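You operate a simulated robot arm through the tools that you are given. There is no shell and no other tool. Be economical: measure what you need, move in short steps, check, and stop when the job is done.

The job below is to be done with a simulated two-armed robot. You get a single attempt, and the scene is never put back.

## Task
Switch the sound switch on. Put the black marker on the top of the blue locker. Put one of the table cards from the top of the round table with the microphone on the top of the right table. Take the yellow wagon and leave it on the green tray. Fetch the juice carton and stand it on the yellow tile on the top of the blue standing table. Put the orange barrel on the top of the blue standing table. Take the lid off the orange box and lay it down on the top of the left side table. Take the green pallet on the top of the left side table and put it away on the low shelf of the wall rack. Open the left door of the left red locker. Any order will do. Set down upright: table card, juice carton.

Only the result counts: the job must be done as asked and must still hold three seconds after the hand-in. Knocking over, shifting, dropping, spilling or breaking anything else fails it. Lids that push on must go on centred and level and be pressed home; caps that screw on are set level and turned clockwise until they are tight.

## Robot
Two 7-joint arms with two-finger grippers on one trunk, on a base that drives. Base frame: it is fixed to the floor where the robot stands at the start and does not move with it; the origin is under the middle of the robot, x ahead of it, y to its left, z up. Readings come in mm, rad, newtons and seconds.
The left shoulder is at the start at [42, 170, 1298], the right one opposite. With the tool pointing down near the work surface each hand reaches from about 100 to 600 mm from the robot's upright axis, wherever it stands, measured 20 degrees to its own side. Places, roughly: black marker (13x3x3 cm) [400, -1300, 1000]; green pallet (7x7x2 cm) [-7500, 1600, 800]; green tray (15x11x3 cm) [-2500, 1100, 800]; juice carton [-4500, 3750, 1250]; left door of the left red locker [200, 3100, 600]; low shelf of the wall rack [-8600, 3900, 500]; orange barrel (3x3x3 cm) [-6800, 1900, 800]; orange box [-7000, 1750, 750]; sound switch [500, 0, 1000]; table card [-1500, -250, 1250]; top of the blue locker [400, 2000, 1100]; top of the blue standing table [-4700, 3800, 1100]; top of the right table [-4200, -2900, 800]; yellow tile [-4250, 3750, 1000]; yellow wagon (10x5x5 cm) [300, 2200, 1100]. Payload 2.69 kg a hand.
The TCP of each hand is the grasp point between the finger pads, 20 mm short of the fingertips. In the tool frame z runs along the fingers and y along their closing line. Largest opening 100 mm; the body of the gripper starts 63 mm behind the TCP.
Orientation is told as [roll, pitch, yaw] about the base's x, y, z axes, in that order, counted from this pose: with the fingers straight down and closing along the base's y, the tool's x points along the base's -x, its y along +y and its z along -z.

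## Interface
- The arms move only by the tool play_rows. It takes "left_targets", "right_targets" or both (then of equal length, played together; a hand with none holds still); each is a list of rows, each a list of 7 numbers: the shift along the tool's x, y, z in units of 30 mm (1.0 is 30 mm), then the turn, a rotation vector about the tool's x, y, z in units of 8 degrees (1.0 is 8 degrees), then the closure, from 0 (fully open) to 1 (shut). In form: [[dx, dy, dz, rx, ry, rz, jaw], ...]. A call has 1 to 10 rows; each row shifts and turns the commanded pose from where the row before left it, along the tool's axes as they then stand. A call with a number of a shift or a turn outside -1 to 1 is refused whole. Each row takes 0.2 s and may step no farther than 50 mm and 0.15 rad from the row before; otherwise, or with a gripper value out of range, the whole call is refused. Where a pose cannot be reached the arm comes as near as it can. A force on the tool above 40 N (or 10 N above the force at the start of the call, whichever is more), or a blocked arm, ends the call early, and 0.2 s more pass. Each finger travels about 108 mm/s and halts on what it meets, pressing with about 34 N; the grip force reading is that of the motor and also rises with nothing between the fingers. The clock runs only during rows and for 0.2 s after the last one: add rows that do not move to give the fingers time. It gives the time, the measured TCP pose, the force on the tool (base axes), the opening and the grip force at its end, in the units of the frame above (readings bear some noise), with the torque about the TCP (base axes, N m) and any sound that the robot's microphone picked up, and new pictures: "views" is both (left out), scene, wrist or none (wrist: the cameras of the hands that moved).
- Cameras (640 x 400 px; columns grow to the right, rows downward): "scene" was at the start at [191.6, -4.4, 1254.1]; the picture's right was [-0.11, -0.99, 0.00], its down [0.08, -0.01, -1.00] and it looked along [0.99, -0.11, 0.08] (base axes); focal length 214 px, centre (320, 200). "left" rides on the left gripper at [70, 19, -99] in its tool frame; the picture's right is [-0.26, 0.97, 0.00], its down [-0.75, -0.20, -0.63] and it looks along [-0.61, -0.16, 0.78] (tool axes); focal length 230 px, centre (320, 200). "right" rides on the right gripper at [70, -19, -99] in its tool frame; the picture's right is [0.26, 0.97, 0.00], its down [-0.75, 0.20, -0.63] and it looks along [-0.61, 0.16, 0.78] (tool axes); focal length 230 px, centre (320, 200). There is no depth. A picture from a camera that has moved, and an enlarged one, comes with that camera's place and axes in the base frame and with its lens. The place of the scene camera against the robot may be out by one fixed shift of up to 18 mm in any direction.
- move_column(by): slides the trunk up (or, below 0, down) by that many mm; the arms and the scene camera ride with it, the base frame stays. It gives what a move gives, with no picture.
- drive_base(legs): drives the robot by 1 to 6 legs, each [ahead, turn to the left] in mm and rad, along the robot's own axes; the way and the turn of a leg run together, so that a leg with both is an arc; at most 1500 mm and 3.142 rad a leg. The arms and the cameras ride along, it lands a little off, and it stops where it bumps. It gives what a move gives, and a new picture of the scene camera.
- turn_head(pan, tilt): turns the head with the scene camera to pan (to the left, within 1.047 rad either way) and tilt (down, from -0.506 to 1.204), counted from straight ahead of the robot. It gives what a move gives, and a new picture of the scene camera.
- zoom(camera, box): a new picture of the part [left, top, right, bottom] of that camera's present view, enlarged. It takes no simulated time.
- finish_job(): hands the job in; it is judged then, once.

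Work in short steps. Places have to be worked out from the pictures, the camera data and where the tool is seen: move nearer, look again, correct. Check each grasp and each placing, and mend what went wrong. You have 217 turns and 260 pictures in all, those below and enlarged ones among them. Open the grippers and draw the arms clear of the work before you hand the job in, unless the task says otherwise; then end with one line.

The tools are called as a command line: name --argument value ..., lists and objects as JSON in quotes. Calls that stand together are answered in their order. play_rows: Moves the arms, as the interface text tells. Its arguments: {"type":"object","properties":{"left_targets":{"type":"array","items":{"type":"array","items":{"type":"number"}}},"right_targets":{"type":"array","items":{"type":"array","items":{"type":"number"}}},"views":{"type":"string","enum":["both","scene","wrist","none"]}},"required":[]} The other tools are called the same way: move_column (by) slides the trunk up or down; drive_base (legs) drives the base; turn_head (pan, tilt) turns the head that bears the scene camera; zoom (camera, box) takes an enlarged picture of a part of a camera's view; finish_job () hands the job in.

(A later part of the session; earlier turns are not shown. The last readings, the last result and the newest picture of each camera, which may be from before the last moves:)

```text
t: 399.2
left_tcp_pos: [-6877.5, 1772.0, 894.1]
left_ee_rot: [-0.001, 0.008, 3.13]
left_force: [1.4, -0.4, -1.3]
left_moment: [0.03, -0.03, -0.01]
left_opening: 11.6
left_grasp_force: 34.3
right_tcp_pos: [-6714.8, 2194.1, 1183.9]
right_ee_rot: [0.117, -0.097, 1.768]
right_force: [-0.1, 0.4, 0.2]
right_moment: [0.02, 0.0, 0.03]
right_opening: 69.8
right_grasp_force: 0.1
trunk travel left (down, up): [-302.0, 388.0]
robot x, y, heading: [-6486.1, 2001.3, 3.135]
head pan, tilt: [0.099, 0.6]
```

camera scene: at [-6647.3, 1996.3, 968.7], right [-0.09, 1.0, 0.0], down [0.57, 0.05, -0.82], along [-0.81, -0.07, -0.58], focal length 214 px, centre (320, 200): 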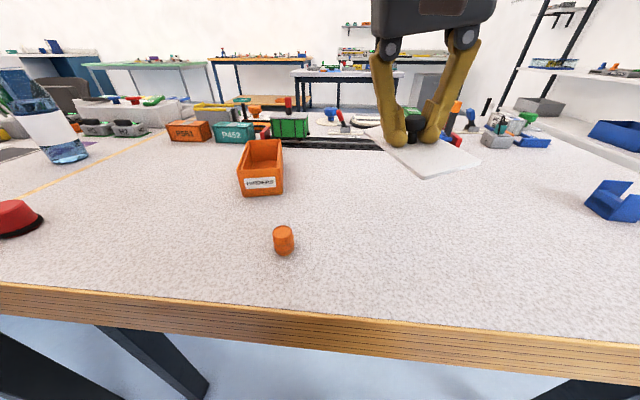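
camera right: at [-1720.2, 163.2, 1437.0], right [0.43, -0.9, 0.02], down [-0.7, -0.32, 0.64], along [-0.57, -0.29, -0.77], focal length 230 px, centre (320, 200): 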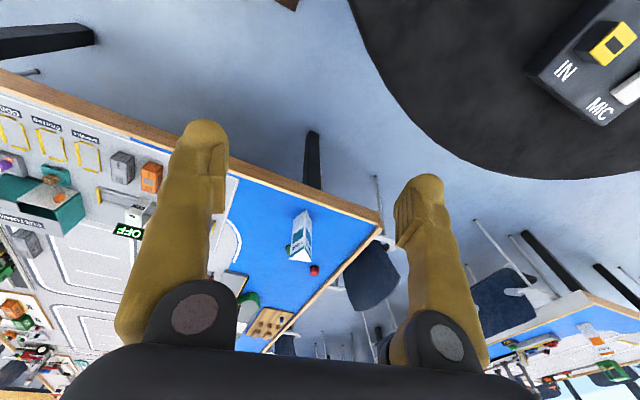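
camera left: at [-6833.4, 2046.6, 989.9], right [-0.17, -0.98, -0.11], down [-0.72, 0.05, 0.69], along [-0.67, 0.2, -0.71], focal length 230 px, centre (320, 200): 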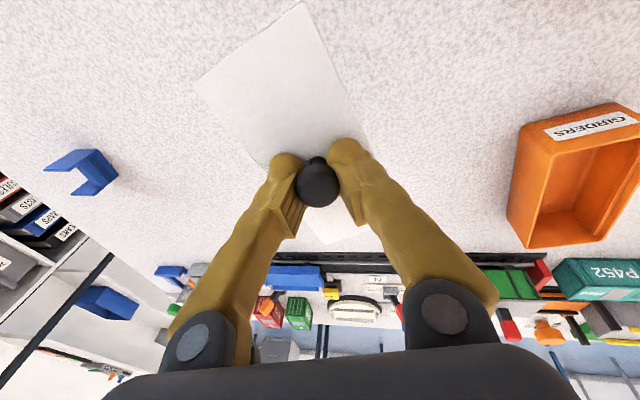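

Straight again. I move the last bit and lower to z 835, then look.

play_rows --left_targets '[[0, 0.8, 0, 0, 0, 0, 1], [0, 0.75, 0.5, 0, 0, 0, 1], [0, 0, 0.8, 0, 0, 0, 1], [0, 0, 0.7, 0, 0, 0, 1], [0, 0, 0, 0, 0, 0, 1]]' --views "both"

```text
t: 400.4
left_tcp_pos: [-6878.3, 1726.1, 834.9]
left_ee_rot: [0.001, 0.009, 3.128]
left_force: [-0.9, -0.4, -1.3]
left_moment: [-0.02, 0.01, 0.05]
left_opening: 11.4
left_grasp_force: 34.4
right_tcp_pos: [-6715.3, 2194.0, 1184.2]
right_ee_rot: [0.117, -0.096, 1.767]
right_force: [0.2, -0.1, 0.8]
right_moment: [-0.01, -0.05, 0.02]
right_opening: 70.2
right_grasp_force: 0.1
trunk travel left (down, up): [-302.0, 388.0]
robot x, y, heading: [-6488.4, 1994.6, 3.134]
head pan, tilt: [0.099, 0.6]
camera scene: at [-6650.9, 1995.9, 968.0], right [-0.09, 1.0, 0.0], down [0.58, 0.05, -0.82], along [-0.81, -0.07, -0.58], focal length 214 px, centre (320, 200)
camera left: at [-6810.3, 1705.4, 934.4], right [-0.27, -0.96, 0.0], down [-0.75, 0.21, 0.62], along [-0.6, 0.17, -0.78], focal length 230 px, centre (320, 200)
```

scene: 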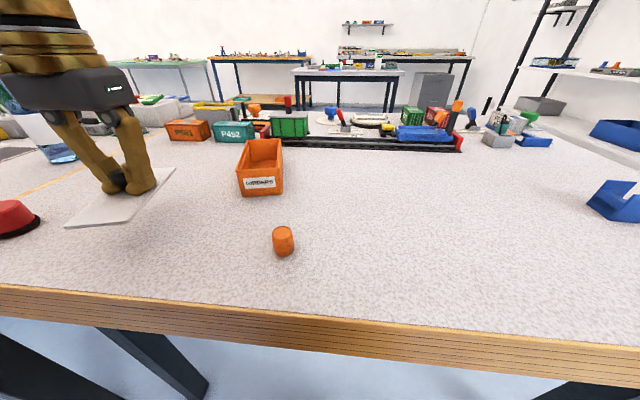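
left: 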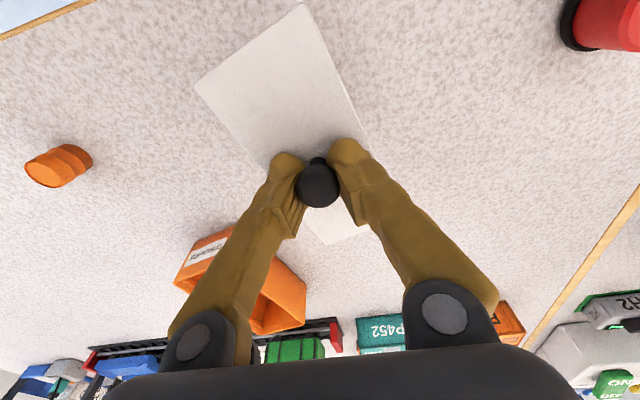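

A good spot. I lower until it touches.

play_rows --left_targets '[[0, 0, 0.4, 0, 0, 0, 1], [0, 0, 0.3, 0, 0, 0, 1], [0, 0, 0.15, 0, 0, 0, 1], [0, 0, 0.1, 0, 0, 0, 1], [0, 0, 0.1, 0, 0, 0, 1], [0, 0, 0, 0, 0, 0, 1]]' --views "none"

```text
t: 401.8
left_tcp_pos: [-6878.2, 1725.4, 804.0]
left_ee_rot: [0.0, 0.009, 3.128]
left_force: [-1.1, 0.3, -0.8]
left_moment: [0.04, -0.05, 0.02]
left_opening: 11.6
left_grasp_force: 33.9
right_tcp_pos: [-6715.7, 2196.4, 1184.2]
right_ee_rot: [0.119, -0.099, 1.768]
right_force: [1.3, -0.8, 0.2]
right_moment: [0.0, 0.01, -0.02]
right_opening: 69.9
right_grasp_force: 0.1
trunk travel left (down, up): [-302.0, 388.0]
robot x, y, heading: [-6487.7, 1997.6, 3.134]
head pan, tilt: [0.099, 0.6]
```

play_rows --left_targets '[[0, 0, 0.1, 0, 0, 0, 1], [0, 0, 0.1, 0, 0, 0, 1], [0, 0, 0.07, 0, 0, 0, 1], [0, 0, 0, 0, 0, 0, 1]]' --views "none"

```text
t: 402.8
left_tcp_pos: [-6877.6, 1726.0, 796.4]
left_ee_rot: [-0.001, 0.01, 3.128]
left_force: [0.4, 0.0, -0.2]
left_moment: [-0.05, -0.01, 0.03]
left_opening: 11.7
left_grasp_force: 34.0
right_tcp_pos: [-6715.7, 2195.4, 1184.8]
right_ee_rot: [0.119, -0.097, 1.766]
right_force: [0.0, -0.2, -0.1]
right_moment: [0.02, -0.01, 0.01]
right_opening: 70.1
right_grasp_force: 0.1
trunk travel left (down, up): [-302.0, 388.0]
robot x, y, heading: [-6491.8, 1996.5, 3.13]
head pan, tilt: [0.099, 0.6]
```

Still free; the table is lower than I thought. I continue.

play_rows --left_targets '[[0, 0, 0.1, 0, 0, 0, 1], [0, 0, 0.1, 0, 0, 0, 1], [0, 0, 0.07, 0, 0, 0, 1], [0, 0, 0, 0, 0, 0, 1]]' --views "scene"

```text
t: 403.8
left_tcp_pos: [-6879.1, 1726.8, 787.9]
left_ee_rot: [-0.001, 0.008, 3.129]
left_force: [-0.3, 0.7, -0.9]
left_moment: [0.01, 0.0, -0.03]
left_opening: 11.6
left_grasp_force: 33.9
right_tcp_pos: [-6715.7, 2194.6, 1183.4]
right_ee_rot: [0.119, -0.096, 1.768]
right_force: [0.2, -0.3, 0.0]
right_moment: [0.0, -0.01, -0.02]
right_opening: 70.0
right_grasp_force: 0.0
trunk travel left (down, up): [-302.0, 388.0]
robot x, y, heading: [-6485.3, 2001.1, 3.133]
head pan, tilt: [0.099, 0.6]
camera scene: at [-6651.0, 1995.9, 967.9], right [-0.09, 1.0, 0.0], down [0.58, 0.05, -0.82], along [-0.81, -0.07, -0.58], focal length 214 px, centre (320, 200)
```

scene: 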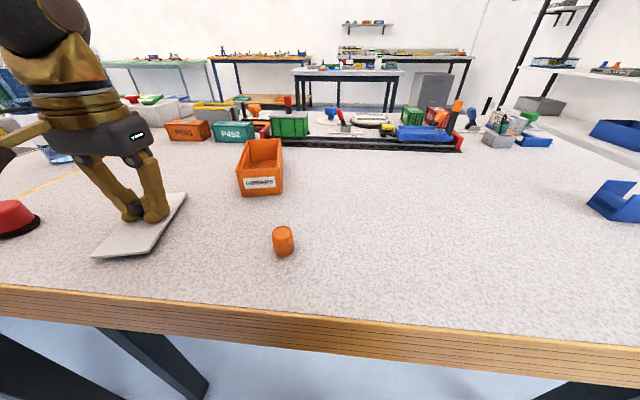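

play_rows --left_targets '[[0, 0, 0.1, 0, 0, 0, 1], [0, 0, 0.1, 0, 0, 0, 1], [0, 0, 0.1, 0, 0, 0, 1], [0, 0, 0, 0, 0, 0, 1]]' --views "none"

```text
t: 404.7
left_tcp_pos: [-6865.9, 1725.7, 787.8]
left_ee_rot: [0.0, -0.014, 3.13]
left_force: [-0.2, -0.4, -0.1]
left_moment: [0.04, 0.05, 0.02]
left_opening: 11.6
left_grasp_force: 33.6
right_tcp_pos: [-6694.4, 2193.3, 1187.5]
right_ee_rot: [0.138, -0.102, 1.766]
right_force: [2.2, -0.8, 0.6]
right_moment: [0.02, 0.06, -0.01]
right_opening: 70.0
right_grasp_force: 0.0
trunk travel left (down, up): [-302.0, 388.0]
robot x, y, heading: [-6486.6, 1993.4, 3.128]
head pan, tilt: [0.099, 0.6]
stopped in row 4 (left hand): the force on the tool passed its limit at 43 N (the readings are from after the stop); the commanded pose is now the measured one
```

It touched. I settle it down by 3 mm and read the force.

play_rows --left_targets '[[0, 0, 0.1, 0, 0.1, 0, 1], [0, 0, 0.05, 0, 0, 0, 1], [0, 0, 0, 0, 0, 0, 1]]' --views "wrist"

```text
t: 405.5
left_tcp_pos: [-6868.0, 1725.0, 782.2]
left_ee_rot: [0.002, 0.002, 3.13]
left_force: [1.9, -1.9, 10.3]
left_moment: [0.23, 0.17, 0.01]
left_opening: 11.4
left_grasp_force: 34.3
right_tcp_pos: [-6696.8, 2194.6, 1187.8]
right_ee_rot: [0.134, -0.1, 1.766]
right_force: [0.2, -1.0, -0.1]
right_moment: [0.0, 0.0, 0.02]
right_opening: 69.9
right_grasp_force: 0.0
trunk travel left (down, up): [-302.0, 388.0]
robot x, y, heading: [-6488.3, 2004.6, 3.13]
head pan, tilt: [0.099, 0.6]
camera left: at [-6799.1, 1704.7, 881.5], right [-0.27, -0.96, 0.0], down [-0.75, 0.21, 0.63], along [-0.6, 0.17, -0.78], focal length 230 px, centre (320, 200)
```

left: 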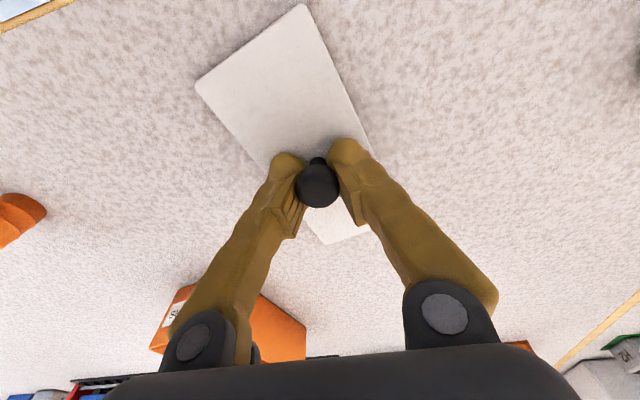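

The lid lies down. I open, lift the left hand clear.

play_rows --left_targets '[[0, 0, -0.03, 0, 0, 0, 0.7], [0, 0, 0, 0, 0, 0, 0.4], [0, 0, 0, 0, 0, 0, 0.4], [0, 0, -1, 0, 0, 0, 0.4], [0, 0, -1, 0, 0, 0, 0.4], [0, 0, -1, 0, 0, 0, 0.4], [0, 0.3, -1, 0, 0, 0, 0.4], [0, 0.5, -1, 0, 0, 0, 0.4], [0, 0.5, -1, 0, 0, 0, 0.4]]' --views "scene"

```text
t: 407.5
left_tcp_pos: [-6868.9, 1685.3, 963.8]
left_ee_rot: [0.003, 0.004, 3.127]
left_force: [0.0, 0.2, -0.7]
left_moment: [0.02, 0.02, -0.02]
left_opening: 60.1
left_grasp_force: 0.1
right_tcp_pos: [-6697.0, 2195.0, 1186.8]
right_ee_rot: [0.135, -0.102, 1.767]
right_force: [-0.1, -0.5, 0.7]
right_moment: [0.0, -0.01, 0.04]
right_opening: 70.2
right_grasp_force: 0.1
trunk travel left (down, up): [-302.0, 388.0]
robot x, y, heading: [-6491.0, 1995.1, 3.13]
head pan, tilt: [0.099, 0.6]
camera scene: at [-6650.7, 1995.9, 968.0], right [-0.09, 1.0, 0.0], down [0.58, 0.05, -0.82], along [-0.81, -0.07, -0.58], focal length 214 px, centre (320, 200)
```

scene: 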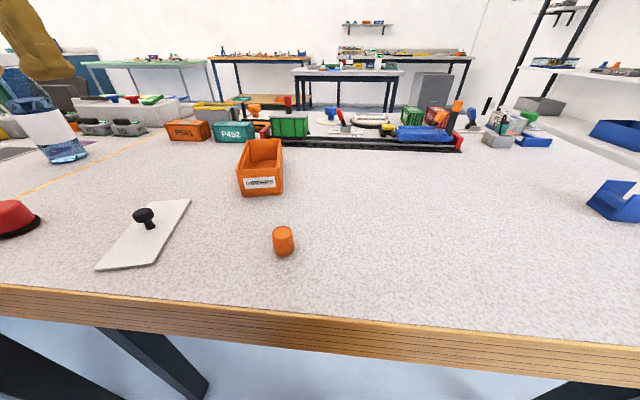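

The lid lies well. Now the barrel with the left hand: I bring it over [-6838, 1932].

play_rows --left_targets '[[0.11, -0.91, 0, 0, 0, 0, 0.3], [0.11, -0.91, 0, 0, 0, 0, 0.3], [0.11, -0.91, 0, 0, 0, 0, 0.3], [0.11, -0.91, 0, 0, 0, 0, 0.3], [0.11, -0.91, 0.3, 0, 0, 0, 0.3], [0.11, -0.91, 0.3, 0, 0, 0, 0.3], [0.11, -0.91, 0.3, 0, 0, 0, 0.3], [0.11, -0.91, 0.4, 0, 0, 0, 0.3], [0.11, -0.91, 0.4, 0, 0, 0, 0.3], [0, 0, 0, 0, 0, 0, 0.3]]' --views "wrist"

```text
t: 409.7
left_tcp_pos: [-6835.5, 1932.2, 910.2]
left_ee_rot: [0.0, 0.004, 3.129]
left_force: [-0.1, -0.5, 0.1]
left_moment: [0.0, 0.01, 0.03]
left_opening: 70.1
left_grasp_force: 0.1
right_tcp_pos: [-6697.8, 2194.0, 1187.8]
right_ee_rot: [0.134, -0.101, 1.765]
right_force: [0.1, 0.7, 0.9]
right_moment: [0.01, -0.03, 0.01]
right_opening: 70.0
right_grasp_force: 0.0
trunk travel left (down, up): [-302.0, 388.0]
robot x, y, heading: [-6490.4, 1997.2, 3.133]
head pan, tilt: [0.099, 0.6]
camera left: at [-6767.4, 1911.4, 1010.3], right [-0.27, -0.96, 0.0], down [-0.75, 0.21, 0.63], along [-0.6, 0.17, -0.78], focal length 230 px, centre (320, 200)
```

left: 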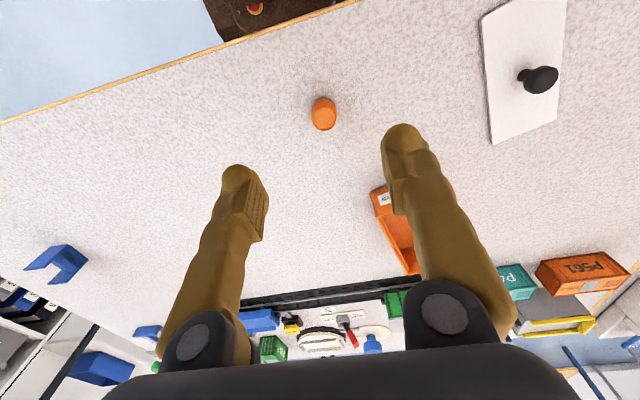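

The barrel is at [-6841, 1930]. I lower onto it to z 784 and close.

play_rows --left_targets '[[-0.18, 0.09, 0.9, 0, 0, 0, 0.4], [0, 0, 1, 0, 0, 0, 0.4], [0, 0, 1, 0, 0, 0, 0.4], [0, 0, 0.9, 0, 0, 0, 0.4], [0, 0, 0.4, 0, 0, 0, 0.4], [0, 0, 0, 0, 0, 0, 0.6], [0, 0, 0, 0, 0, 0, 0.8], [0, 0, 0, 0, 0, 0, 0.9], [0, 0, 0, 0, 0, 0, 0.9]]' --views "wrist"

```text
t: 411.7
left_tcp_pos: [-6853.6, 1928.4, 798.7]
left_ee_rot: [-0.036, -0.024, -3.118]
left_force: [-5.6, 6.7, 26.1]
left_moment: [0.17, -0.21, 0.09]
left_opening: 19.9
left_grasp_force: 33.9
right_tcp_pos: [-6695.3, 2195.7, 1187.5]
right_ee_rot: [0.134, -0.101, 1.766]
right_force: [0.9, -0.1, 0.3]
right_moment: [0.01, -0.01, 0.0]
right_opening: 70.0
right_grasp_force: 0.1
trunk travel left (down, up): [-302.0, 388.0]
robot x, y, heading: [-6491.8, 1995.0, 3.131]
head pan, tilt: [0.099, 0.6]
camera left: at [-6782.1, 1907.3, 895.7], right [-0.24, -0.97, -0.03], down [-0.74, 0.16, 0.65], along [-0.63, 0.18, -0.76], focal length 230 px, centre (320, 200)
```

left: 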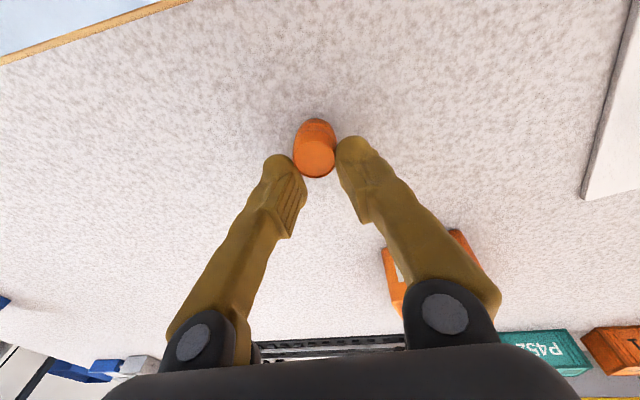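

The fingers pinch only the barrel's far edge and the arm feels 26 N, probably its elbow meets the table's edge. I let go, raise the trunk 120 mm, and will come down again from higher.

play_rows --left_targets '[[0, 0, 0, 0, 0, 0, 0.6], [0, 0, 0, 0, 0, 0, 0.4], [0, 0, -1, 0, 0, 0, 0.4], [0, 0, -1, 0, 0, 0, 0.4]]' --views "none"

move_column --by 140

```text
t: 412.7
left_tcp_pos: [-6840.7, 1928.0, 844.3]
left_ee_rot: [0.005, 0.004, 3.127]
left_force: [-1.0, 0.0, -0.1]
left_moment: [0.04, 0.0, 0.01]
left_opening: 59.9
left_grasp_force: 0.1
right_tcp_pos: [-6696.7, 2194.9, 1187.4]
right_ee_rot: [0.135, -0.101, 1.768]
right_force: [-0.8, 0.1, 0.7]
right_moment: [0.03, -0.01, -0.01]
right_opening: 70.2
right_grasp_force: 0.0
trunk travel left (down, up): [-302.0, 388.0]
robot x, y, heading: [-6489.9, 1998.7, 3.133]
head pan, tilt: [0.099, 0.6]
```

```text
t: 414.4
left_tcp_pos: [-6842.1, 1927.9, 984.0]
left_ee_rot: [0.002, 0.005, 3.129]
left_force: [-0.8, 0.5, 0.8]
left_moment: [-0.02, -0.02, 0.01]
left_opening: 60.3
left_grasp_force: 0.0
right_tcp_pos: [-6698.1, 2194.0, 1326.7]
right_ee_rot: [0.133, -0.102, 1.767]
right_force: [0.5, -0.6, 0.0]
right_moment: [0.01, -0.01, 0.0]
right_opening: 70.0
right_grasp_force: 0.0
trunk travel left (down, up): [-442.0, 248.0]
robot x, y, heading: [-6489.7, 1992.6, 3.135]
head pan, tilt: [0.099, 0.6]
```

Now the hand is straight above the barrel. I come down to z 783.

play_rows --left_targets '[[0, 0, 1, 0, 0, 0, 0.4], [0, 0, 1, 0, 0, 0, 0.4], [0, 0, 1, 0, 0, 0, 0.4], [0, 0, 1, 0, 0, 0, 0.4], [0, 0, 1, 0, 0, 0, 0.4], [0, 0, 1, 0, 0, 0, 0.4], [0, 0, 0.6, 0, 0, 0, 0.4], [0, 0, 0, 0, 0, 0, 0.4]]' --views "wrist"

```text
t: 416.2
left_tcp_pos: [-6853.2, 1920.5, 790.4]
left_ee_rot: [-0.025, -0.001, -3.09]
left_force: [-0.3, -0.1, 0.4]
left_moment: [0.02, -0.02, 0.01]
left_opening: 60.2
left_grasp_force: 0.0
right_tcp_pos: [-6697.1, 2195.2, 1327.8]
right_ee_rot: [0.134, -0.101, 1.767]
right_force: [-1.0, -0.1, -0.7]
right_moment: [0.0, -0.01, -0.03]
right_opening: 69.9
right_grasp_force: 0.1
trunk travel left (down, up): [-442.0, 248.0]
robot x, y, heading: [-6491.5, 2000.7, 3.128]
head pan, tilt: [0.099, 0.6]
camera left: at [-6782.3, 1900.6, 890.1], right [-0.21, -0.98, -0.02], down [-0.76, 0.15, 0.63], along [-0.62, 0.15, -0.77], focal length 230 px, centre (320, 200)
```

left: 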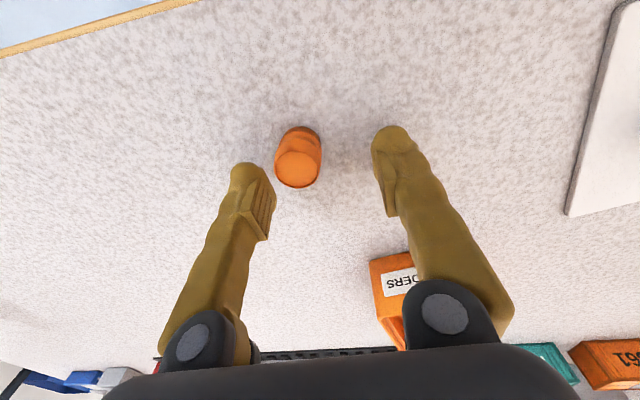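

The arm is cramped this close to the body. I lift, back the base 110 mm and reach out instead.

play_rows --left_targets '[[0, 0, -1, 0, 0, 0, 0.4], [0, 0, -1, 0, 0, 0, 0.4], [0, 0, -1, 0, 0, 0, 0.4]]' --views "none"

drive_base --legs '[[-110, 0]]'

play_rows --left_targets '[[-0.9, 0, 0, 0, 0, 0, 0.4], [-0.9, 0, 0, 0, 0, 0, 0.4], [-0.9, 0, 0, 0, 0, 0, 0.4], [0, 0, 0, 0, 0, 0, 0.4]]' --views "none"

```text
t: 417.0
left_tcp_pos: [-6835.3, 1920.9, 866.8]
left_ee_rot: [-0.009, 0.037, -3.12]
left_force: [-0.9, -0.3, -0.8]
left_moment: [0.01, 0.03, 0.02]
left_opening: 60.0
left_grasp_force: 0.1
right_tcp_pos: [-6696.6, 2193.7, 1326.2]
right_ee_rot: [0.134, -0.101, 1.766]
right_force: [-0.4, -0.4, 0.2]
right_moment: [-0.01, 0.0, 0.01]
right_opening: 69.9
right_grasp_force: 0.0
trunk travel left (down, up): [-442.0, 248.0]
robot x, y, heading: [-6487.6, 1996.7, 3.132]
head pan, tilt: [0.099, 0.6]
```

```text
t: 418.2
left_tcp_pos: [-6731.0, 1923.1, 873.0]
left_ee_rot: [-0.018, 0.02, -3.12]
left_force: [0.6, 0.3, -0.2]
left_moment: [0.03, 0.02, 0.0]
left_opening: 59.8
left_grasp_force: 0.0
right_tcp_pos: [-6587.9, 2194.3, 1326.5]
right_ee_rot: [0.133, -0.102, 1.765]
right_force: [0.0, 0.8, 0.2]
right_moment: [-0.02, 0.05, 0.0]
right_opening: 69.8
right_grasp_force: 0.0
trunk travel left (down, up): [-442.0, 248.0]
robot x, y, heading: [-6380.1, 1995.1, 3.129]
head pan, tilt: [0.099, 0.6]
camera scene: at [-6543.4, 1994.8, 1107.8], right [-0.09, 1.0, 0.0], down [0.58, 0.05, -0.81], along [-0.81, -0.07, -0.58], focal length 214 px, centre (320, 200)
```

scene: 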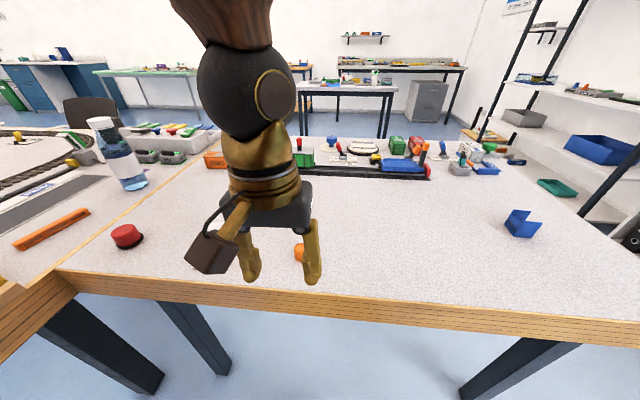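

```text
t: 419.2
left_tcp_pos: [-6798.3, 1920.2, 879.4]
left_ee_rot: [-0.018, 0.003, -3.12]
left_force: [-0.5, 0.0, 0.2]
left_moment: [0.01, 0.0, 0.01]
left_opening: 60.0
left_grasp_force: 0.0
right_tcp_pos: [-6569.7, 2193.7, 1324.8]
right_ee_rot: [0.121, -0.102, 1.768]
right_force: [-0.3, 0.0, 0.0]
right_moment: [-0.03, 0.04, -0.05]
right_opening: 69.8
right_grasp_force: 0.0
trunk travel left (down, up): [-442.0, 248.0]
robot x, y, heading: [-6379.4, 1997.1, 3.129]
head pan, tilt: [0.099, 0.6]
```

play_rows --left_targets '[[-0.75, -0.15, 0, 0, 0, 0, 0.4], [-0.75, -0.15, 0.3, 0, 0, 0, 0.4], [0, 0, 1, 0, 0, 0, 0.4], [0, 0, 1, 0, 0, 0, 0.4], [0, 0, 0.8, 0, 0, 0, 0.4], [0, 0, 0, 0, 0, 0, 0.4]]' --views "wrist"

```text
t: 420.6
left_tcp_pos: [-6844.6, 1929.4, 784.2]
left_ee_rot: [-0.015, 0.003, -3.119]
left_force: [0.3, 0.4, -0.2]
left_moment: [0.01, -0.01, 0.0]
left_opening: 60.1
left_grasp_force: 0.0
right_tcp_pos: [-6571.0, 2194.0, 1325.8]
right_ee_rot: [0.121, -0.1, 1.769]
right_force: [0.7, 0.8, 0.5]
right_moment: [0.0, 0.03, -0.03]
right_opening: 70.0
right_grasp_force: 0.0
trunk travel left (down, up): [-442.0, 248.0]
robot x, y, heading: [-6377.1, 1997.8, 3.13]
head pan, tilt: [0.099, 0.6]
camera left: at [-6774.7, 1910.0, 883.6], right [-0.24, -0.97, -0.02], down [-0.76, 0.17, 0.63], along [-0.61, 0.16, -0.78], focal length 230 px, centre (320, 200)
```

left: 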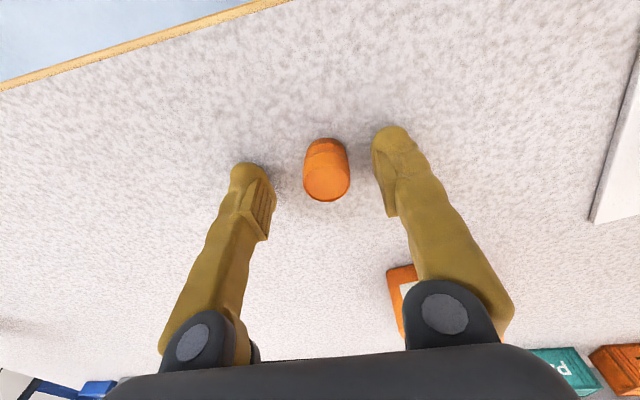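

Aligned; a small correction, then I close.

play_rows --left_targets '[[0.2, 0.1, 0.1, 0, 0, 0, 0.4], [0, 0, 0, 0, 0, 0, 0.6], [0, 0, 0, 0, 0, 0, 0.8], [0, 0, 0, 0, 0, 0, 0.9], [0, 0, 0, 0, 0, 0, 0.9], [0, 0, -0.5, 0, 0, 0, 0.9], [0, 0, -1, 0, 0, 0, 0.9], [0, 0, -1, 0, 0, 0, 0.9]]' --views "wrist"

```text
t: 422.4
left_tcp_pos: [-6837.4, 1926.7, 857.2]
left_ee_rot: [-0.017, 0.001, -3.12]
left_force: [0.1, 0.1, -0.1]
left_moment: [0.01, -0.02, 0.02]
left_opening: 20.8
left_grasp_force: 33.8
right_tcp_pos: [-6569.2, 2194.0, 1325.0]
right_ee_rot: [0.121, -0.1, 1.767]
right_force: [0.0, 0.0, 0.2]
right_moment: [-0.01, 0.0, -0.02]
right_opening: 69.9
right_grasp_force: 0.0
trunk travel left (down, up): [-442.0, 248.0]
robot x, y, heading: [-6377.9, 2000.2, 3.13]
head pan, tilt: [0.099, 0.6]
camera left: at [-6767.6, 1906.0, 957.3], right [-0.24, -0.97, -0.02], down [-0.76, 0.17, 0.63], along [-0.61, 0.16, -0.78], focal length 230 px, centre (320, 200)
```

left: 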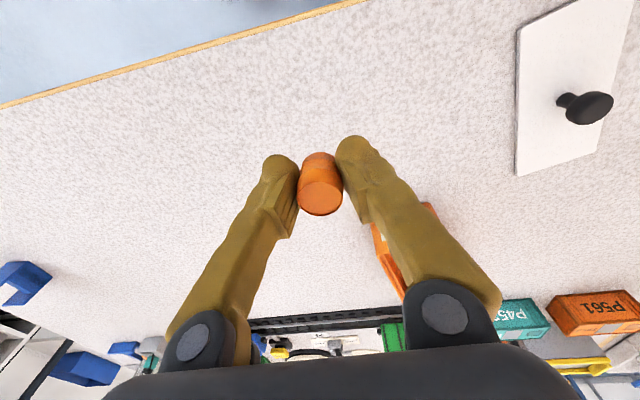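

The barrel is held. I raise it, bring the right hand forward and level, then drive round the table's north end to its west side, where the pallet should be.

play_rows --left_targets '[[0, 0, -1, 0, 0, 0, 0.9], [0, 0, -1, 0, 0, 0, 0.9], [0, 0, -1, 0, 0, 0, 0.9], [0, 0, -1, 0, 0, 0, 0.9], [0, 0, -1, 0, 0, 0, 0.9], [0, 0.3, -1, 0, 0, 0, 0.9], [0, 0.5, -1, 0, 0, 0, 0.9], [0, 0.5, -1, 0, 0, 0, 0.9], [0, 0.5, -1, 0, 0, 0, 0.9]]' --right_targets '[[0, 0.8, 0, 0.86, 0, 0, 0.3], [0, 0.8, 0, 0, 0.71, 0, 0.3], [0, 1, 0, 0, 0, 0, 0.3], [0, 1, 0, 0, 0, 0, 0.3], [0, 1, 0, 0, 0, 0, 0.3], [0, 1, 0, 0, 0, 0, 0.3], [0, 0.5, 0, 0, 0, 0, 0.3], [0, 0, 0, 0, 0, 0, 0.3], [0, 0, 0, 0, 0, 0, 0.3]]' --views "none"

drive_base --legs '[[0, -1.3], [1050, 0], [0, 1.3], [1400, 0], [300, 0], [0, 1.571]]'

```text
t: 424.4
left_tcp_pos: [-6836.5, 1866.1, 1128.4]
left_ee_rot: [-0.018, 0.003, -3.119]
left_force: [-0.3, 0.0, -0.7]
left_moment: [0.01, 0.0, -0.01]
left_opening: 20.5
left_grasp_force: 34.7
right_tcp_pos: [-6745.1, 2157.0, 1338.5]
right_ee_rot: [0.032, -0.008, 1.769]
right_force: [0.4, -0.7, 0.5]
right_moment: [0.0, -0.01, -0.01]
right_opening: 70.2
right_grasp_force: 0.0
trunk travel left (down, up): [-442.0, 248.0]
robot x, y, heading: [-6381.3, 1999.0, 3.133]
head pan, tilt: [0.099, 0.6]
```

```text
t: 448.5
left_tcp_pos: [-8242.5, 2558.5, 1126.5]
left_ee_rot: [-0.018, 0.003, -1.562]
left_force: [0.4, 0.4, -0.1]
left_moment: [0.0, 0.01, -0.02]
left_opening: 21.3
left_grasp_force: 33.7
right_tcp_pos: [-8530.3, 2654.6, 1337.9]
right_ee_rot: [0.032, -0.006, -2.962]
right_force: [-0.5, -0.2, 0.1]
right_moment: [0.01, -0.03, -0.04]
right_opening: 70.1
right_grasp_force: 0.0
trunk travel left (down, up): [-442.0, 248.0]
robot x, y, heading: [-8373.9, 3016.9, -1.594]
head pan, tilt: [0.099, 0.6]
camera scene: at [-8356.5, 2846.5, 1107.9], right [-1.0, -0.07, 0.0], down [-0.04, 0.58, -0.82], along [0.06, -0.81, -0.58], focal length 214 px, centre (320, 200)
```

scene: 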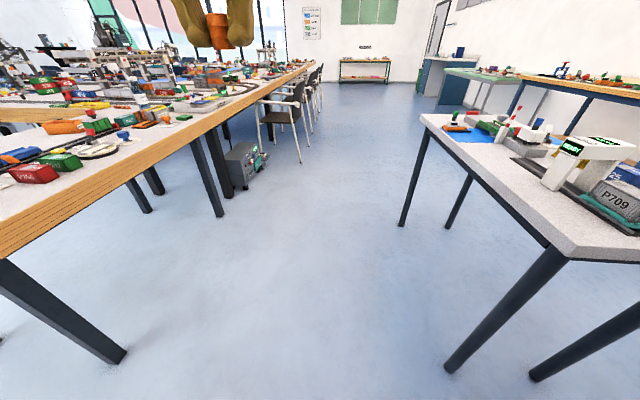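

The aisle west of the side table is free. I drive to about [-8080, 1750] and face the table.

drive_base --legs '[[0, 0.251], [1300, 0], [0, 1.343]]'

```text
t: 459.4
left_tcp_pos: [-7650.4, 1887.8, 1134.1]
left_ee_rot: [-0.018, -0.011, 0.036]
left_force: [-0.4, 0.7, -0.4]
left_moment: [-0.01, -0.01, -0.04]
left_opening: 21.7
left_grasp_force: 33.7
right_tcp_pos: [-7741.2, 1595.9, 1344.9]
right_ee_rot: [0.047, -0.012, -1.364]
right_force: [1.0, 0.2, 0.3]
right_moment: [-0.02, -0.02, 0.03]
right_opening: 70.0
right_grasp_force: 0.0
trunk travel left (down, up): [-442.0, 248.0]
robot x, y, heading: [-8086.1, 1736.5, -0.001]
head pan, tilt: [0.099, 0.6]
camera scene: at [-7898.1, 1750.6, 1107.9], right [0.1, -0.99, 0.0], down [-0.58, -0.06, -0.82], along [0.81, 0.08, -0.58], focal length 214 px, centre (320, 200)
```

scene: 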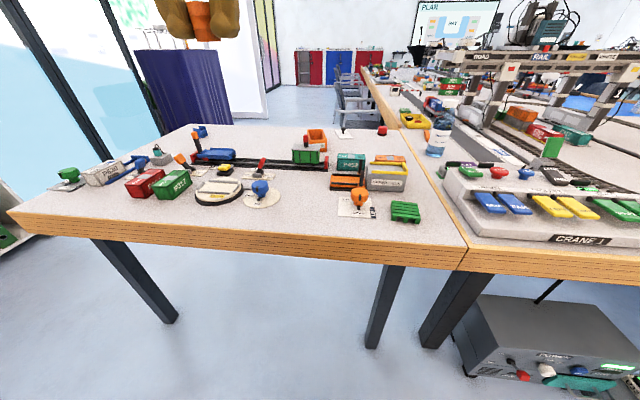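

The green pallet is at about [-7440, 1588]. I zoom in.

zoom --camera "scene" --box '[320, 140, 480, 260]'

```text
3.33 times, centred on (400, 200) of scene
camera zoom: at [-7898.1, 1750.6, 1107.9], right [0.1, -0.99, 0.0], down [-0.58, -0.06, -0.82], along [0.81, 0.08, -0.58], focal length 715 px, centre (53, 200)
```

zoom: 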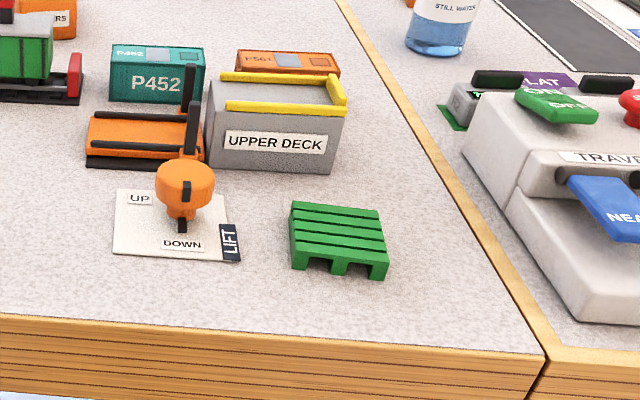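

The pallet's slats show clearly; it must go between shelves, so I will take it with the right hand pitched 45 degrees, closing along y. I drive 150 mm nearer and first turn the right hand's yaw back to zero.

drive_base --legs '[[150, 0]]'

play_rows --right_targets '[[0, 0, 0, 0.2, 0, -1, 0.1], [0, 0, 0, 0, 0, -1, 0.1], [0, 0, 0, 0, 0, -1, 0.1], [0, 0, 0, 0, 0, -1, 0.1], [0, 0, 0, 0, 0, -1, 0.1], [0, 0, 0, 0, 0, -1, 0.1], [0, 0, 0, 0, 0, -1, 0.1], [0, 0, 0, 0, 0, -1, 0.1], [0, 0, 0, 0, 0, -1, 0.1], [0, 0, 0, 0, 0, -0.75, 0.1]]' --views "none"

move_column --by -120

```text
t: 460.8
left_tcp_pos: [-7531.8, 1888.1, 1148.1]
left_ee_rot: [-0.021, -0.045, 0.034]
left_force: [-0.4, -0.8, 0.7]
left_moment: [0.01, 0.02, 0.01]
left_opening: 21.7
left_grasp_force: 34.4
right_tcp_pos: [-7629.1, 1596.7, 1354.7]
right_ee_rot: [0.076, -0.017, -1.363]
right_force: [1.0, 0.0, 0.7]
right_moment: [-0.03, 0.07, 0.01]
right_opening: 70.0
right_grasp_force: 0.1
trunk travel left (down, up): [-442.0, 248.0]
robot x, y, heading: [-7933.9, 1736.7, 0.001]
head pan, tilt: [0.099, 0.6]
camera scene: at [-7787.2, 1750.6, 1114.0], right [0.1, -0.99, 0.0], down [-0.54, -0.06, -0.84], along [0.83, 0.08, -0.55], focal length 214 px, centre (320, 200)
```

scene: 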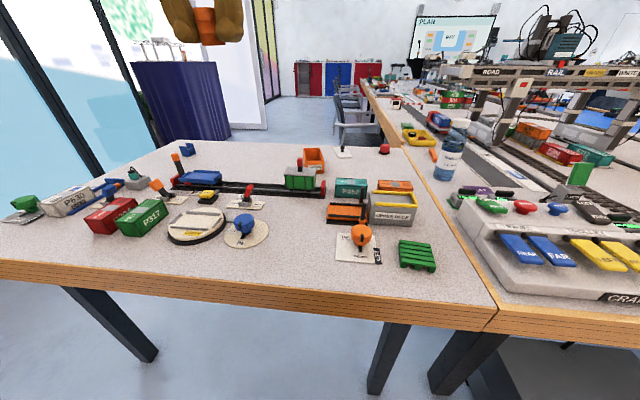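

```text
t: 463.0
left_tcp_pos: [-7507.7, 1888.5, 1139.0]
left_ee_rot: [-0.019, -0.024, 0.033]
left_force: [0.1, 0.0, -0.5]
left_moment: [0.0, -0.01, -0.03]
left_opening: 21.5
left_grasp_force: 34.4
right_tcp_pos: [-7600.1, 1595.1, 1346.9]
right_ee_rot: [-0.01, -0.029, 0.002]
right_force: [-0.5, 0.4, 0.2]
right_moment: [0.0, 0.0, 0.0]
right_opening: 90.0
right_grasp_force: 0.1
trunk travel left (down, up): [-442.0, 248.0]
robot x, y, heading: [-7937.8, 1737.3, -0.0]
head pan, tilt: [0.099, 0.6]
```

```text
t: 464.5
left_tcp_pos: [-7506.2, 1888.8, 1016.6]
left_ee_rot: [-0.018, -0.021, 0.035]
left_force: [-0.5, 0.9, -0.8]
left_moment: [0.02, 0.02, 0.01]
left_opening: 21.6
left_grasp_force: 34.2
right_tcp_pos: [-7599.0, 1597.3, 1227.1]
right_ee_rot: [-0.01, -0.03, -0.001]
right_force: [0.2, 0.6, 0.3]
right_moment: [0.03, 0.03, -0.02]
right_opening: 89.6
right_grasp_force: 0.1
trunk travel left (down, up): [-322.0, 368.0]
robot x, y, heading: [-7933.9, 1737.5, 0.0]
head pan, tilt: [0.099, 0.6]
```

play_rows --right_targets '[[0, 0, 0, 0, -0.9, 0, 0.1], [0, 0, 0, 0, -0.9, 0, 0.1], [0, 0, 0, 0, -0.9, 0, 0.1], [0, 0, 0, 0, -0.9, 0, 0.1], [0, 0, 0, 0, -0.9, 0, 0.1], [0, 0, 0, 0, -0.9, 0, 0.1], [0.6, 0, 1, 0, 0, 0, 0.1], [0.6, 0, 1, 0, 0, 0, 0.1], [0.6, 0, 1, 0, 0, 0, 0.1], [0.6, 0, 1, 0, 0, 0, 0.1]]' --views "wrist"

```text
t: 466.7
left_tcp_pos: [-7506.6, 1889.6, 1017.1]
left_ee_rot: [-0.016, -0.022, 0.036]
left_force: [-0.1, -0.2, -1.0]
left_moment: [0.01, -0.02, 0.0]
left_opening: 21.4
left_grasp_force: 34.0
right_tcp_pos: [-7565.7, 1595.1, 1089.2]
right_ee_rot: [-0.013, -0.783, 0.011]
right_force: [-0.4, 0.1, 0.6]
right_moment: [0.0, 0.0, 0.01]
right_opening: 90.1
right_grasp_force: 0.0
trunk travel left (down, up): [-322.0, 368.0]
robot x, y, heading: [-7935.9, 1741.1, -0.001]
head pan, tilt: [0.099, 0.6]
camera right: at [-7684.8, 1576.9, 1111.2], right [-0.18, 0.96, -0.19], down [0.09, 0.21, 0.97], along [0.98, 0.16, -0.12], focal length 230 px, centre (320, 200)
```

right: 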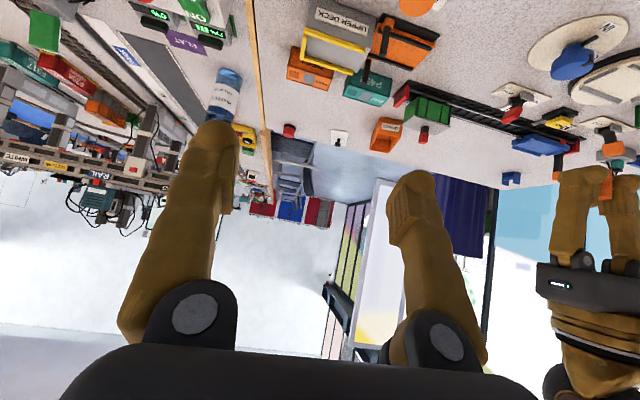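

play_rows --right_targets '[[0.51, -0.03, 0.89, 0, 0, 0, 0.1], [0.51, -0.03, 0.89, 0, 0, 0, 0.1], [0.51, -0.03, 0.89, 0, 0, 0, 0.1], [0.51, -0.03, 0.89, 0, 0, 0, 0.1], [0.51, -0.03, 0.89, 0, 0, 0, 0.1], [0.51, -0.03, 0.89, 0, 0, 0, 0.1], [0.51, -0.03, 0.89, 0, 0, 0, 0.1], [0, 0, 0, 0, 0, 0, 0.1]]' --views "both"

```text
t: 468.5
left_tcp_pos: [-7506.5, 1889.7, 1017.3]
left_ee_rot: [-0.018, -0.022, 0.032]
left_force: [0.4, 0.2, 0.2]
left_moment: [0.01, 0.0, 0.0]
left_opening: 21.3
left_grasp_force: 33.8
right_tcp_pos: [-7508.1, 1587.0, 882.4]
right_ee_rot: [-0.016, -0.783, 0.009]
right_force: [0.1, -0.7, -0.3]
right_moment: [0.01, -0.01, 0.0]
right_opening: 90.1
right_grasp_force: 0.0
trunk travel left (down, up): [-322.0, 368.0]
robot x, y, heading: [-7937.8, 1734.0, -0.003]
head pan, tilt: [0.099, 0.6]
camera scene: at [-7747.0, 1750.5, 988.0], right [0.1, -0.99, 0.0], down [-0.58, -0.06, -0.82], along [0.81, 0.08, -0.58], focal length 214 px, centre (320, 200)
camera right: at [-7627.9, 1568.3, 903.5], right [-0.18, 0.96, -0.19], down [0.09, 0.21, 0.97], along [0.98, 0.16, -0.12], focal length 230 px, centre (320, 200)
```

scene: 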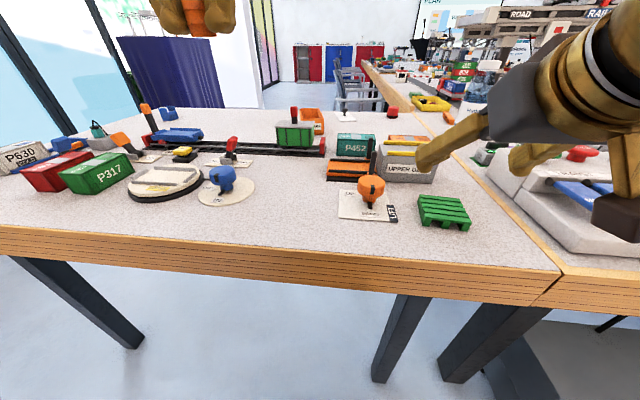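
right: 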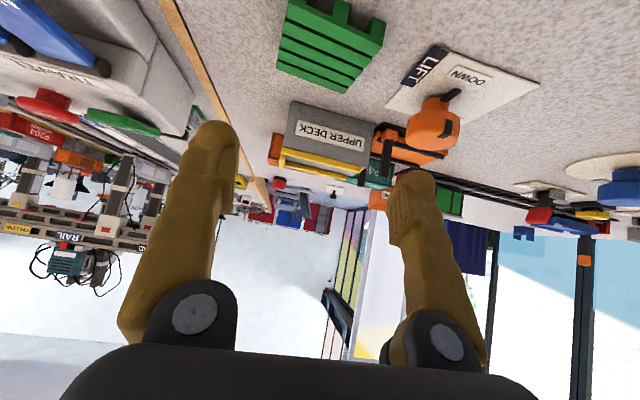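

I zoom the wrist view to fix the pallet's place exactly.

zoom --camera "right" --box '[240, 0, 420, 120]'

```text
3.33 times, centred on (330, 60) of right
camera zoom: at [-7627.9, 1568.3, 903.5], right [-0.18, 0.96, -0.19], down [0.09, 0.21, 0.97], along [0.98, 0.16, -0.12], focal length 767 px, centre (287, 667)
```

zoom: 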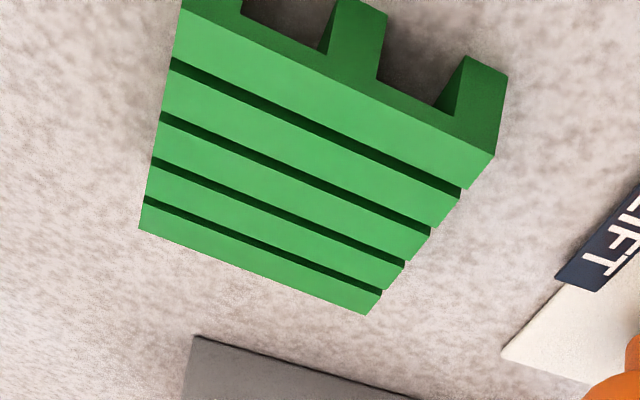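

The pallet's centre is [-7452, 1576], top at z about 766, skewed 7 degrees. I turn the hand to match and go down to it.

play_rows --right_targets '[[0, 0, 0, 0.66, 0, 0.66, 0.1], [0.33, -0.03, 0.93, 0, 0, 0, 0.1], [0.33, -0.03, 0.93, 0, 0, 0, 0.1], [0.33, -0.03, 0.93, 0, 0, 0, 0.1], [0.33, -0.03, 0.93, 0, 0, 0, 0.1], [0, 0, 0, 0, 0, 0, 0.1]]' --views "both"

```text
t: 469.7
left_tcp_pos: [-7525.2, 1887.6, 1025.2]
left_ee_rot: [-0.016, -0.038, 0.034]
left_force: [-0.7, 0.4, -0.3]
left_moment: [0.0, -0.04, 0.0]
left_opening: 21.4
left_grasp_force: 34.3
right_tcp_pos: [-7475.4, 1576.4, 789.6]
right_ee_rot: [-0.009, -0.806, -0.123]
right_force: [0.0, 0.2, -0.1]
right_moment: [-0.03, -0.01, -0.04]
right_opening: 89.8
right_grasp_force: 0.0
trunk travel left (down, up): [-322.0, 368.0]
robot x, y, heading: [-7932.8, 1734.9, -0.004]
head pan, tilt: [0.099, 0.6]
stopped in row 6 (right hand): the force on the tool passed its limit at 79 N (the readings are from after the stop); the commanded pose is now the measured one
camera scene: at [-7749.2, 1750.5, 988.4], right [0.1, -0.99, 0.0], down [-0.57, -0.06, -0.82], along [0.81, 0.08, -0.58], focal length 214 px, centre (320, 200)
camera right: at [-7596.3, 1573.6, 807.5], right [-0.05, 0.98, -0.19], down [0.09, 0.2, 0.98], along [0.99, 0.04, -0.1], focal length 230 px, centre (320, 200)
```

scene: 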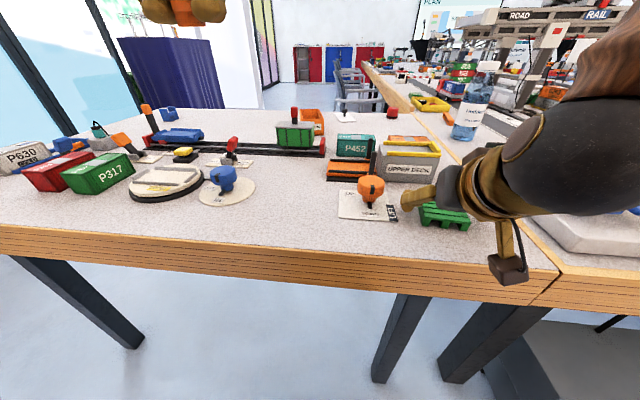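
right: 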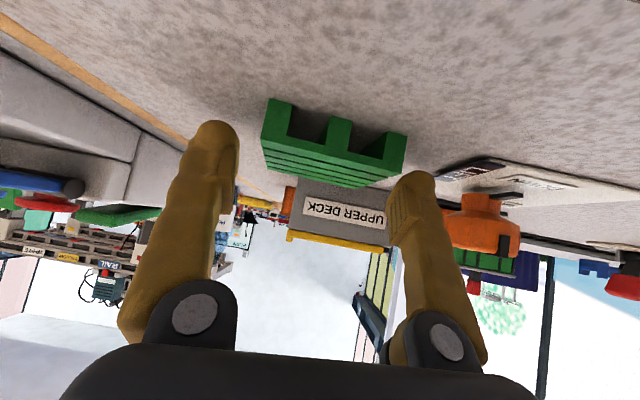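

The low-slung camera box touched the table's rim at this tilt. I back up, reduce the pitch to about 26 degrees and come down again.

play_rows --right_targets '[[-0.96, 0, -0.93, 0, 0, 0, 0.1], [0, 0, 0, 0, 0.85, 0, 0.1], [0, 0, 0, 0, 0.85, 0, 0.1], [0, 0, 0, 0, 0.85, 0, 0.1], [0.05, 0.03, 0.68, 0, 0, 0, 0.1], [0.05, 0.03, 0.68, 0, 0, 0, 0.1], [0.04, 0.03, 0.3, 0, 0, 0, 0.1], [0, 0, 0, 0, 0, 0, 0.1]]' --views "wrist"

```text
t: 471.5
left_tcp_pos: [-7522.7, 1888.0, 1023.6]
left_ee_rot: [-0.019, -0.038, 0.035]
left_force: [-0.1, 0.0, 0.2]
left_moment: [0.0, 0.03, 0.02]
left_opening: 21.3
left_grasp_force: 33.6
right_tcp_pos: [-7455.1, 1578.3, 780.9]
right_ee_rot: [-0.005, -0.445, -0.125]
right_force: [-0.3, -0.1, 0.1]
right_moment: [-0.01, 0.0, 0.02]
right_opening: 90.4
right_grasp_force: 0.0
trunk travel left (down, up): [-322.0, 368.0]
robot x, y, heading: [-7934.8, 1734.8, -0.001]
head pan, tilt: [0.099, 0.6]
camera right: at [-7561.5, 1573.2, 840.2], right [-0.11, 0.99, -0.12], down [0.43, 0.15, 0.89], along [0.9, 0.05, -0.44], focal length 230 px, centre (320, 200)
```

right: 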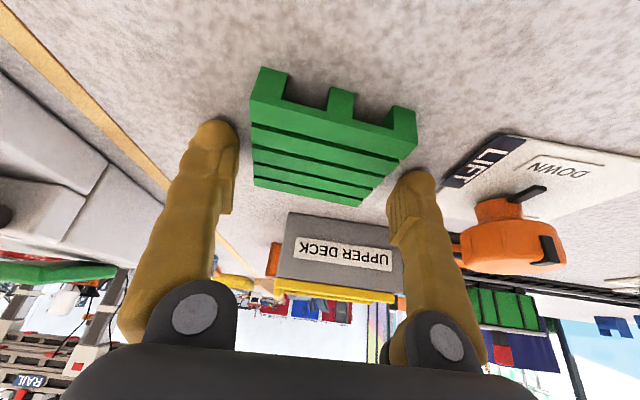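

Now it is centred between the fingers. I lower 8 mm more and close.

play_rows --right_targets '[[0.11, 0, 0.24, 0, 0, 0, 0.1], [0, 0, 0, 0, 0, 0, 0.1], [0, 0, 0, 0, 0, 0, 0.3], [0, 0, 0, 0, 0, 0, 0.5], [0, 0, 0, 0, 0, 0, 0.5], [0, 0, 0, 0, 0, 0, 0.5]]' --views "none"

```text
t: 472.0
left_tcp_pos: [-7539.2, 1888.4, 1030.9]
left_ee_rot: [-0.018, -0.053, 0.032]
left_force: [-1.4, 0.2, -0.1]
left_moment: [0.01, -0.05, 0.01]
left_opening: 21.5
left_grasp_force: 34.0
right_tcp_pos: [-7463.0, 1577.3, 785.8]
right_ee_rot: [-0.001, -0.472, -0.127]
right_force: [0.1, -0.4, 0.5]
right_moment: [0.03, -0.01, -0.01]
right_opening: 89.9
right_grasp_force: 0.2
trunk travel left (down, up): [-322.0, 368.0]
robot x, y, heading: [-7935.5, 1735.1, -0.003]
head pan, tilt: [0.099, 0.6]
stopped in row 2 (right hand): the force on the tool passed its limit at 46 N (the readings are from after the stop); the commanded pose is now the measured one
```

The tips touched the table at about z 774. I go to z 778 and close there.

play_rows --right_targets '[[-0.15, 0.03, 0.37, 0, 0.15, 0, 0.1], [0, 0, 0, 0, 0, 0, 0.3], [0, 0, 0, 0, 0, 0, 0.5], [0, 0, 0, 0, 0, 0, 0.5], [0, 0, 0, 0, 0, 0, 0.5]]' --views "wrist"

```text
t: 472.6
left_tcp_pos: [-7555.6, 1889.0, 1036.2]
left_ee_rot: [-0.017, -0.072, 0.034]
left_force: [-0.8, 0.0, 0.1]
left_moment: [0.01, -0.04, 0.01]
left_opening: 21.5
left_grasp_force: 34.5
right_tcp_pos: [-7466.4, 1580.3, 787.1]
right_ee_rot: [0.003, -0.47, -0.127]
right_force: [-0.2, 0.1, 0.1]
right_moment: [0.0, 0.01, 0.0]
right_opening: 62.8
right_grasp_force: 38.5
trunk travel left (down, up): [-322.0, 368.0]
robot x, y, heading: [-7935.2, 1736.8, -0.002]
head pan, tilt: [0.099, 0.6]
stopped in row 3 (right hand): the force on the tool passed its limit at 47 N (the readings are from after the stop); the commanded pose is now the measured one
camera right: at [-7575.5, 1574.0, 844.2], right [-0.11, 0.99, -0.11], down [0.41, 0.15, 0.9], along [0.91, 0.05, -0.42], focal length 230 px, centre (320, 200)
```

right: 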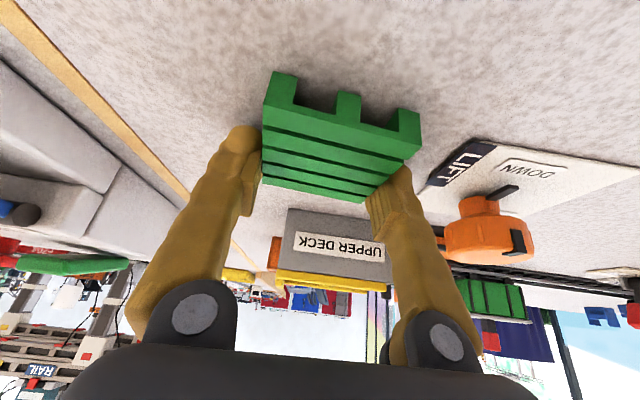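

It is gripped at 63 mm, its true size. I lift it a little and check.

play_rows --right_targets '[[0, 0, 0, 0, 0, 0, 0.5], [-0.2, 0, -0.4, 0, 0, 0, 0.5], [-0.4, 0, -0.9, 0, 0, 0, 0.5], [-0.4, 0, -0.9, 0, 0, 0, 0.5], [-0.4, 0, -0.9, 0, 0, 0, 0.5]]' --views "both"

```text
t: 473.8
left_tcp_pos: [-7553.8, 1888.2, 1036.9]
left_ee_rot: [-0.019, -0.07, 0.033]
left_force: [-0.5, 0.3, 0.1]
left_moment: [0.01, -0.01, 0.0]
left_opening: 21.6
left_grasp_force: 34.0
right_tcp_pos: [-7469.2, 1579.6, 888.8]
right_ee_rot: [0.001, -0.466, -0.127]
right_force: [0.2, 0.1, -1.0]
right_moment: [-0.01, 0.0, -0.02]
right_opening: 62.4
right_grasp_force: 33.7
trunk travel left (down, up): [-322.0, 368.0]
robot x, y, heading: [-7937.2, 1738.2, -0.002]
head pan, tilt: [0.099, 0.6]
camera scene: at [-7747.4, 1750.7, 988.0], right [0.1, -0.99, 0.0], down [-0.58, -0.06, -0.82], along [0.81, 0.08, -0.58], focal length 214 px, centre (320, 200)
camera right: at [-7579.3, 1574.9, 946.6], right [-0.11, 0.99, -0.12], down [0.41, 0.15, 0.9], along [0.91, 0.05, -0.42], focal length 230 px, centre (320, 200)
```

scene: 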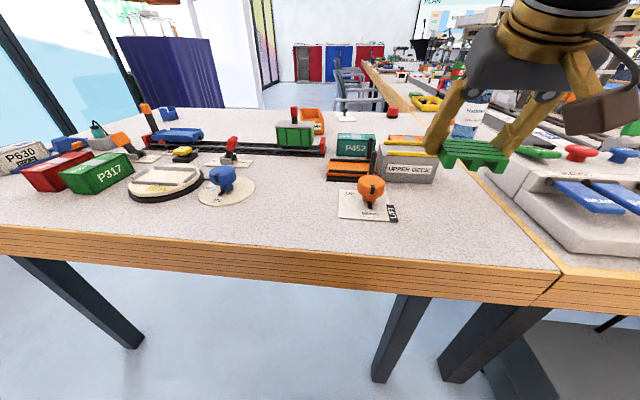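
right: 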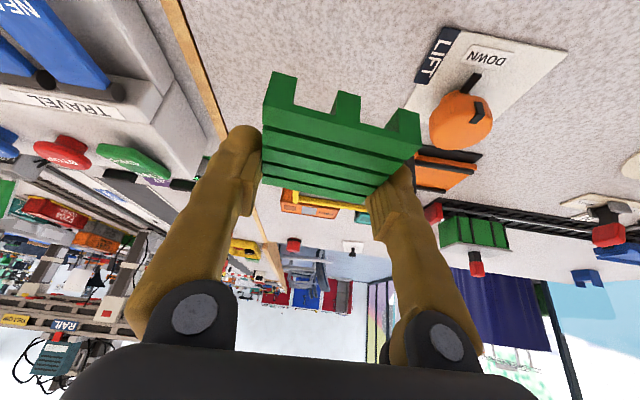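

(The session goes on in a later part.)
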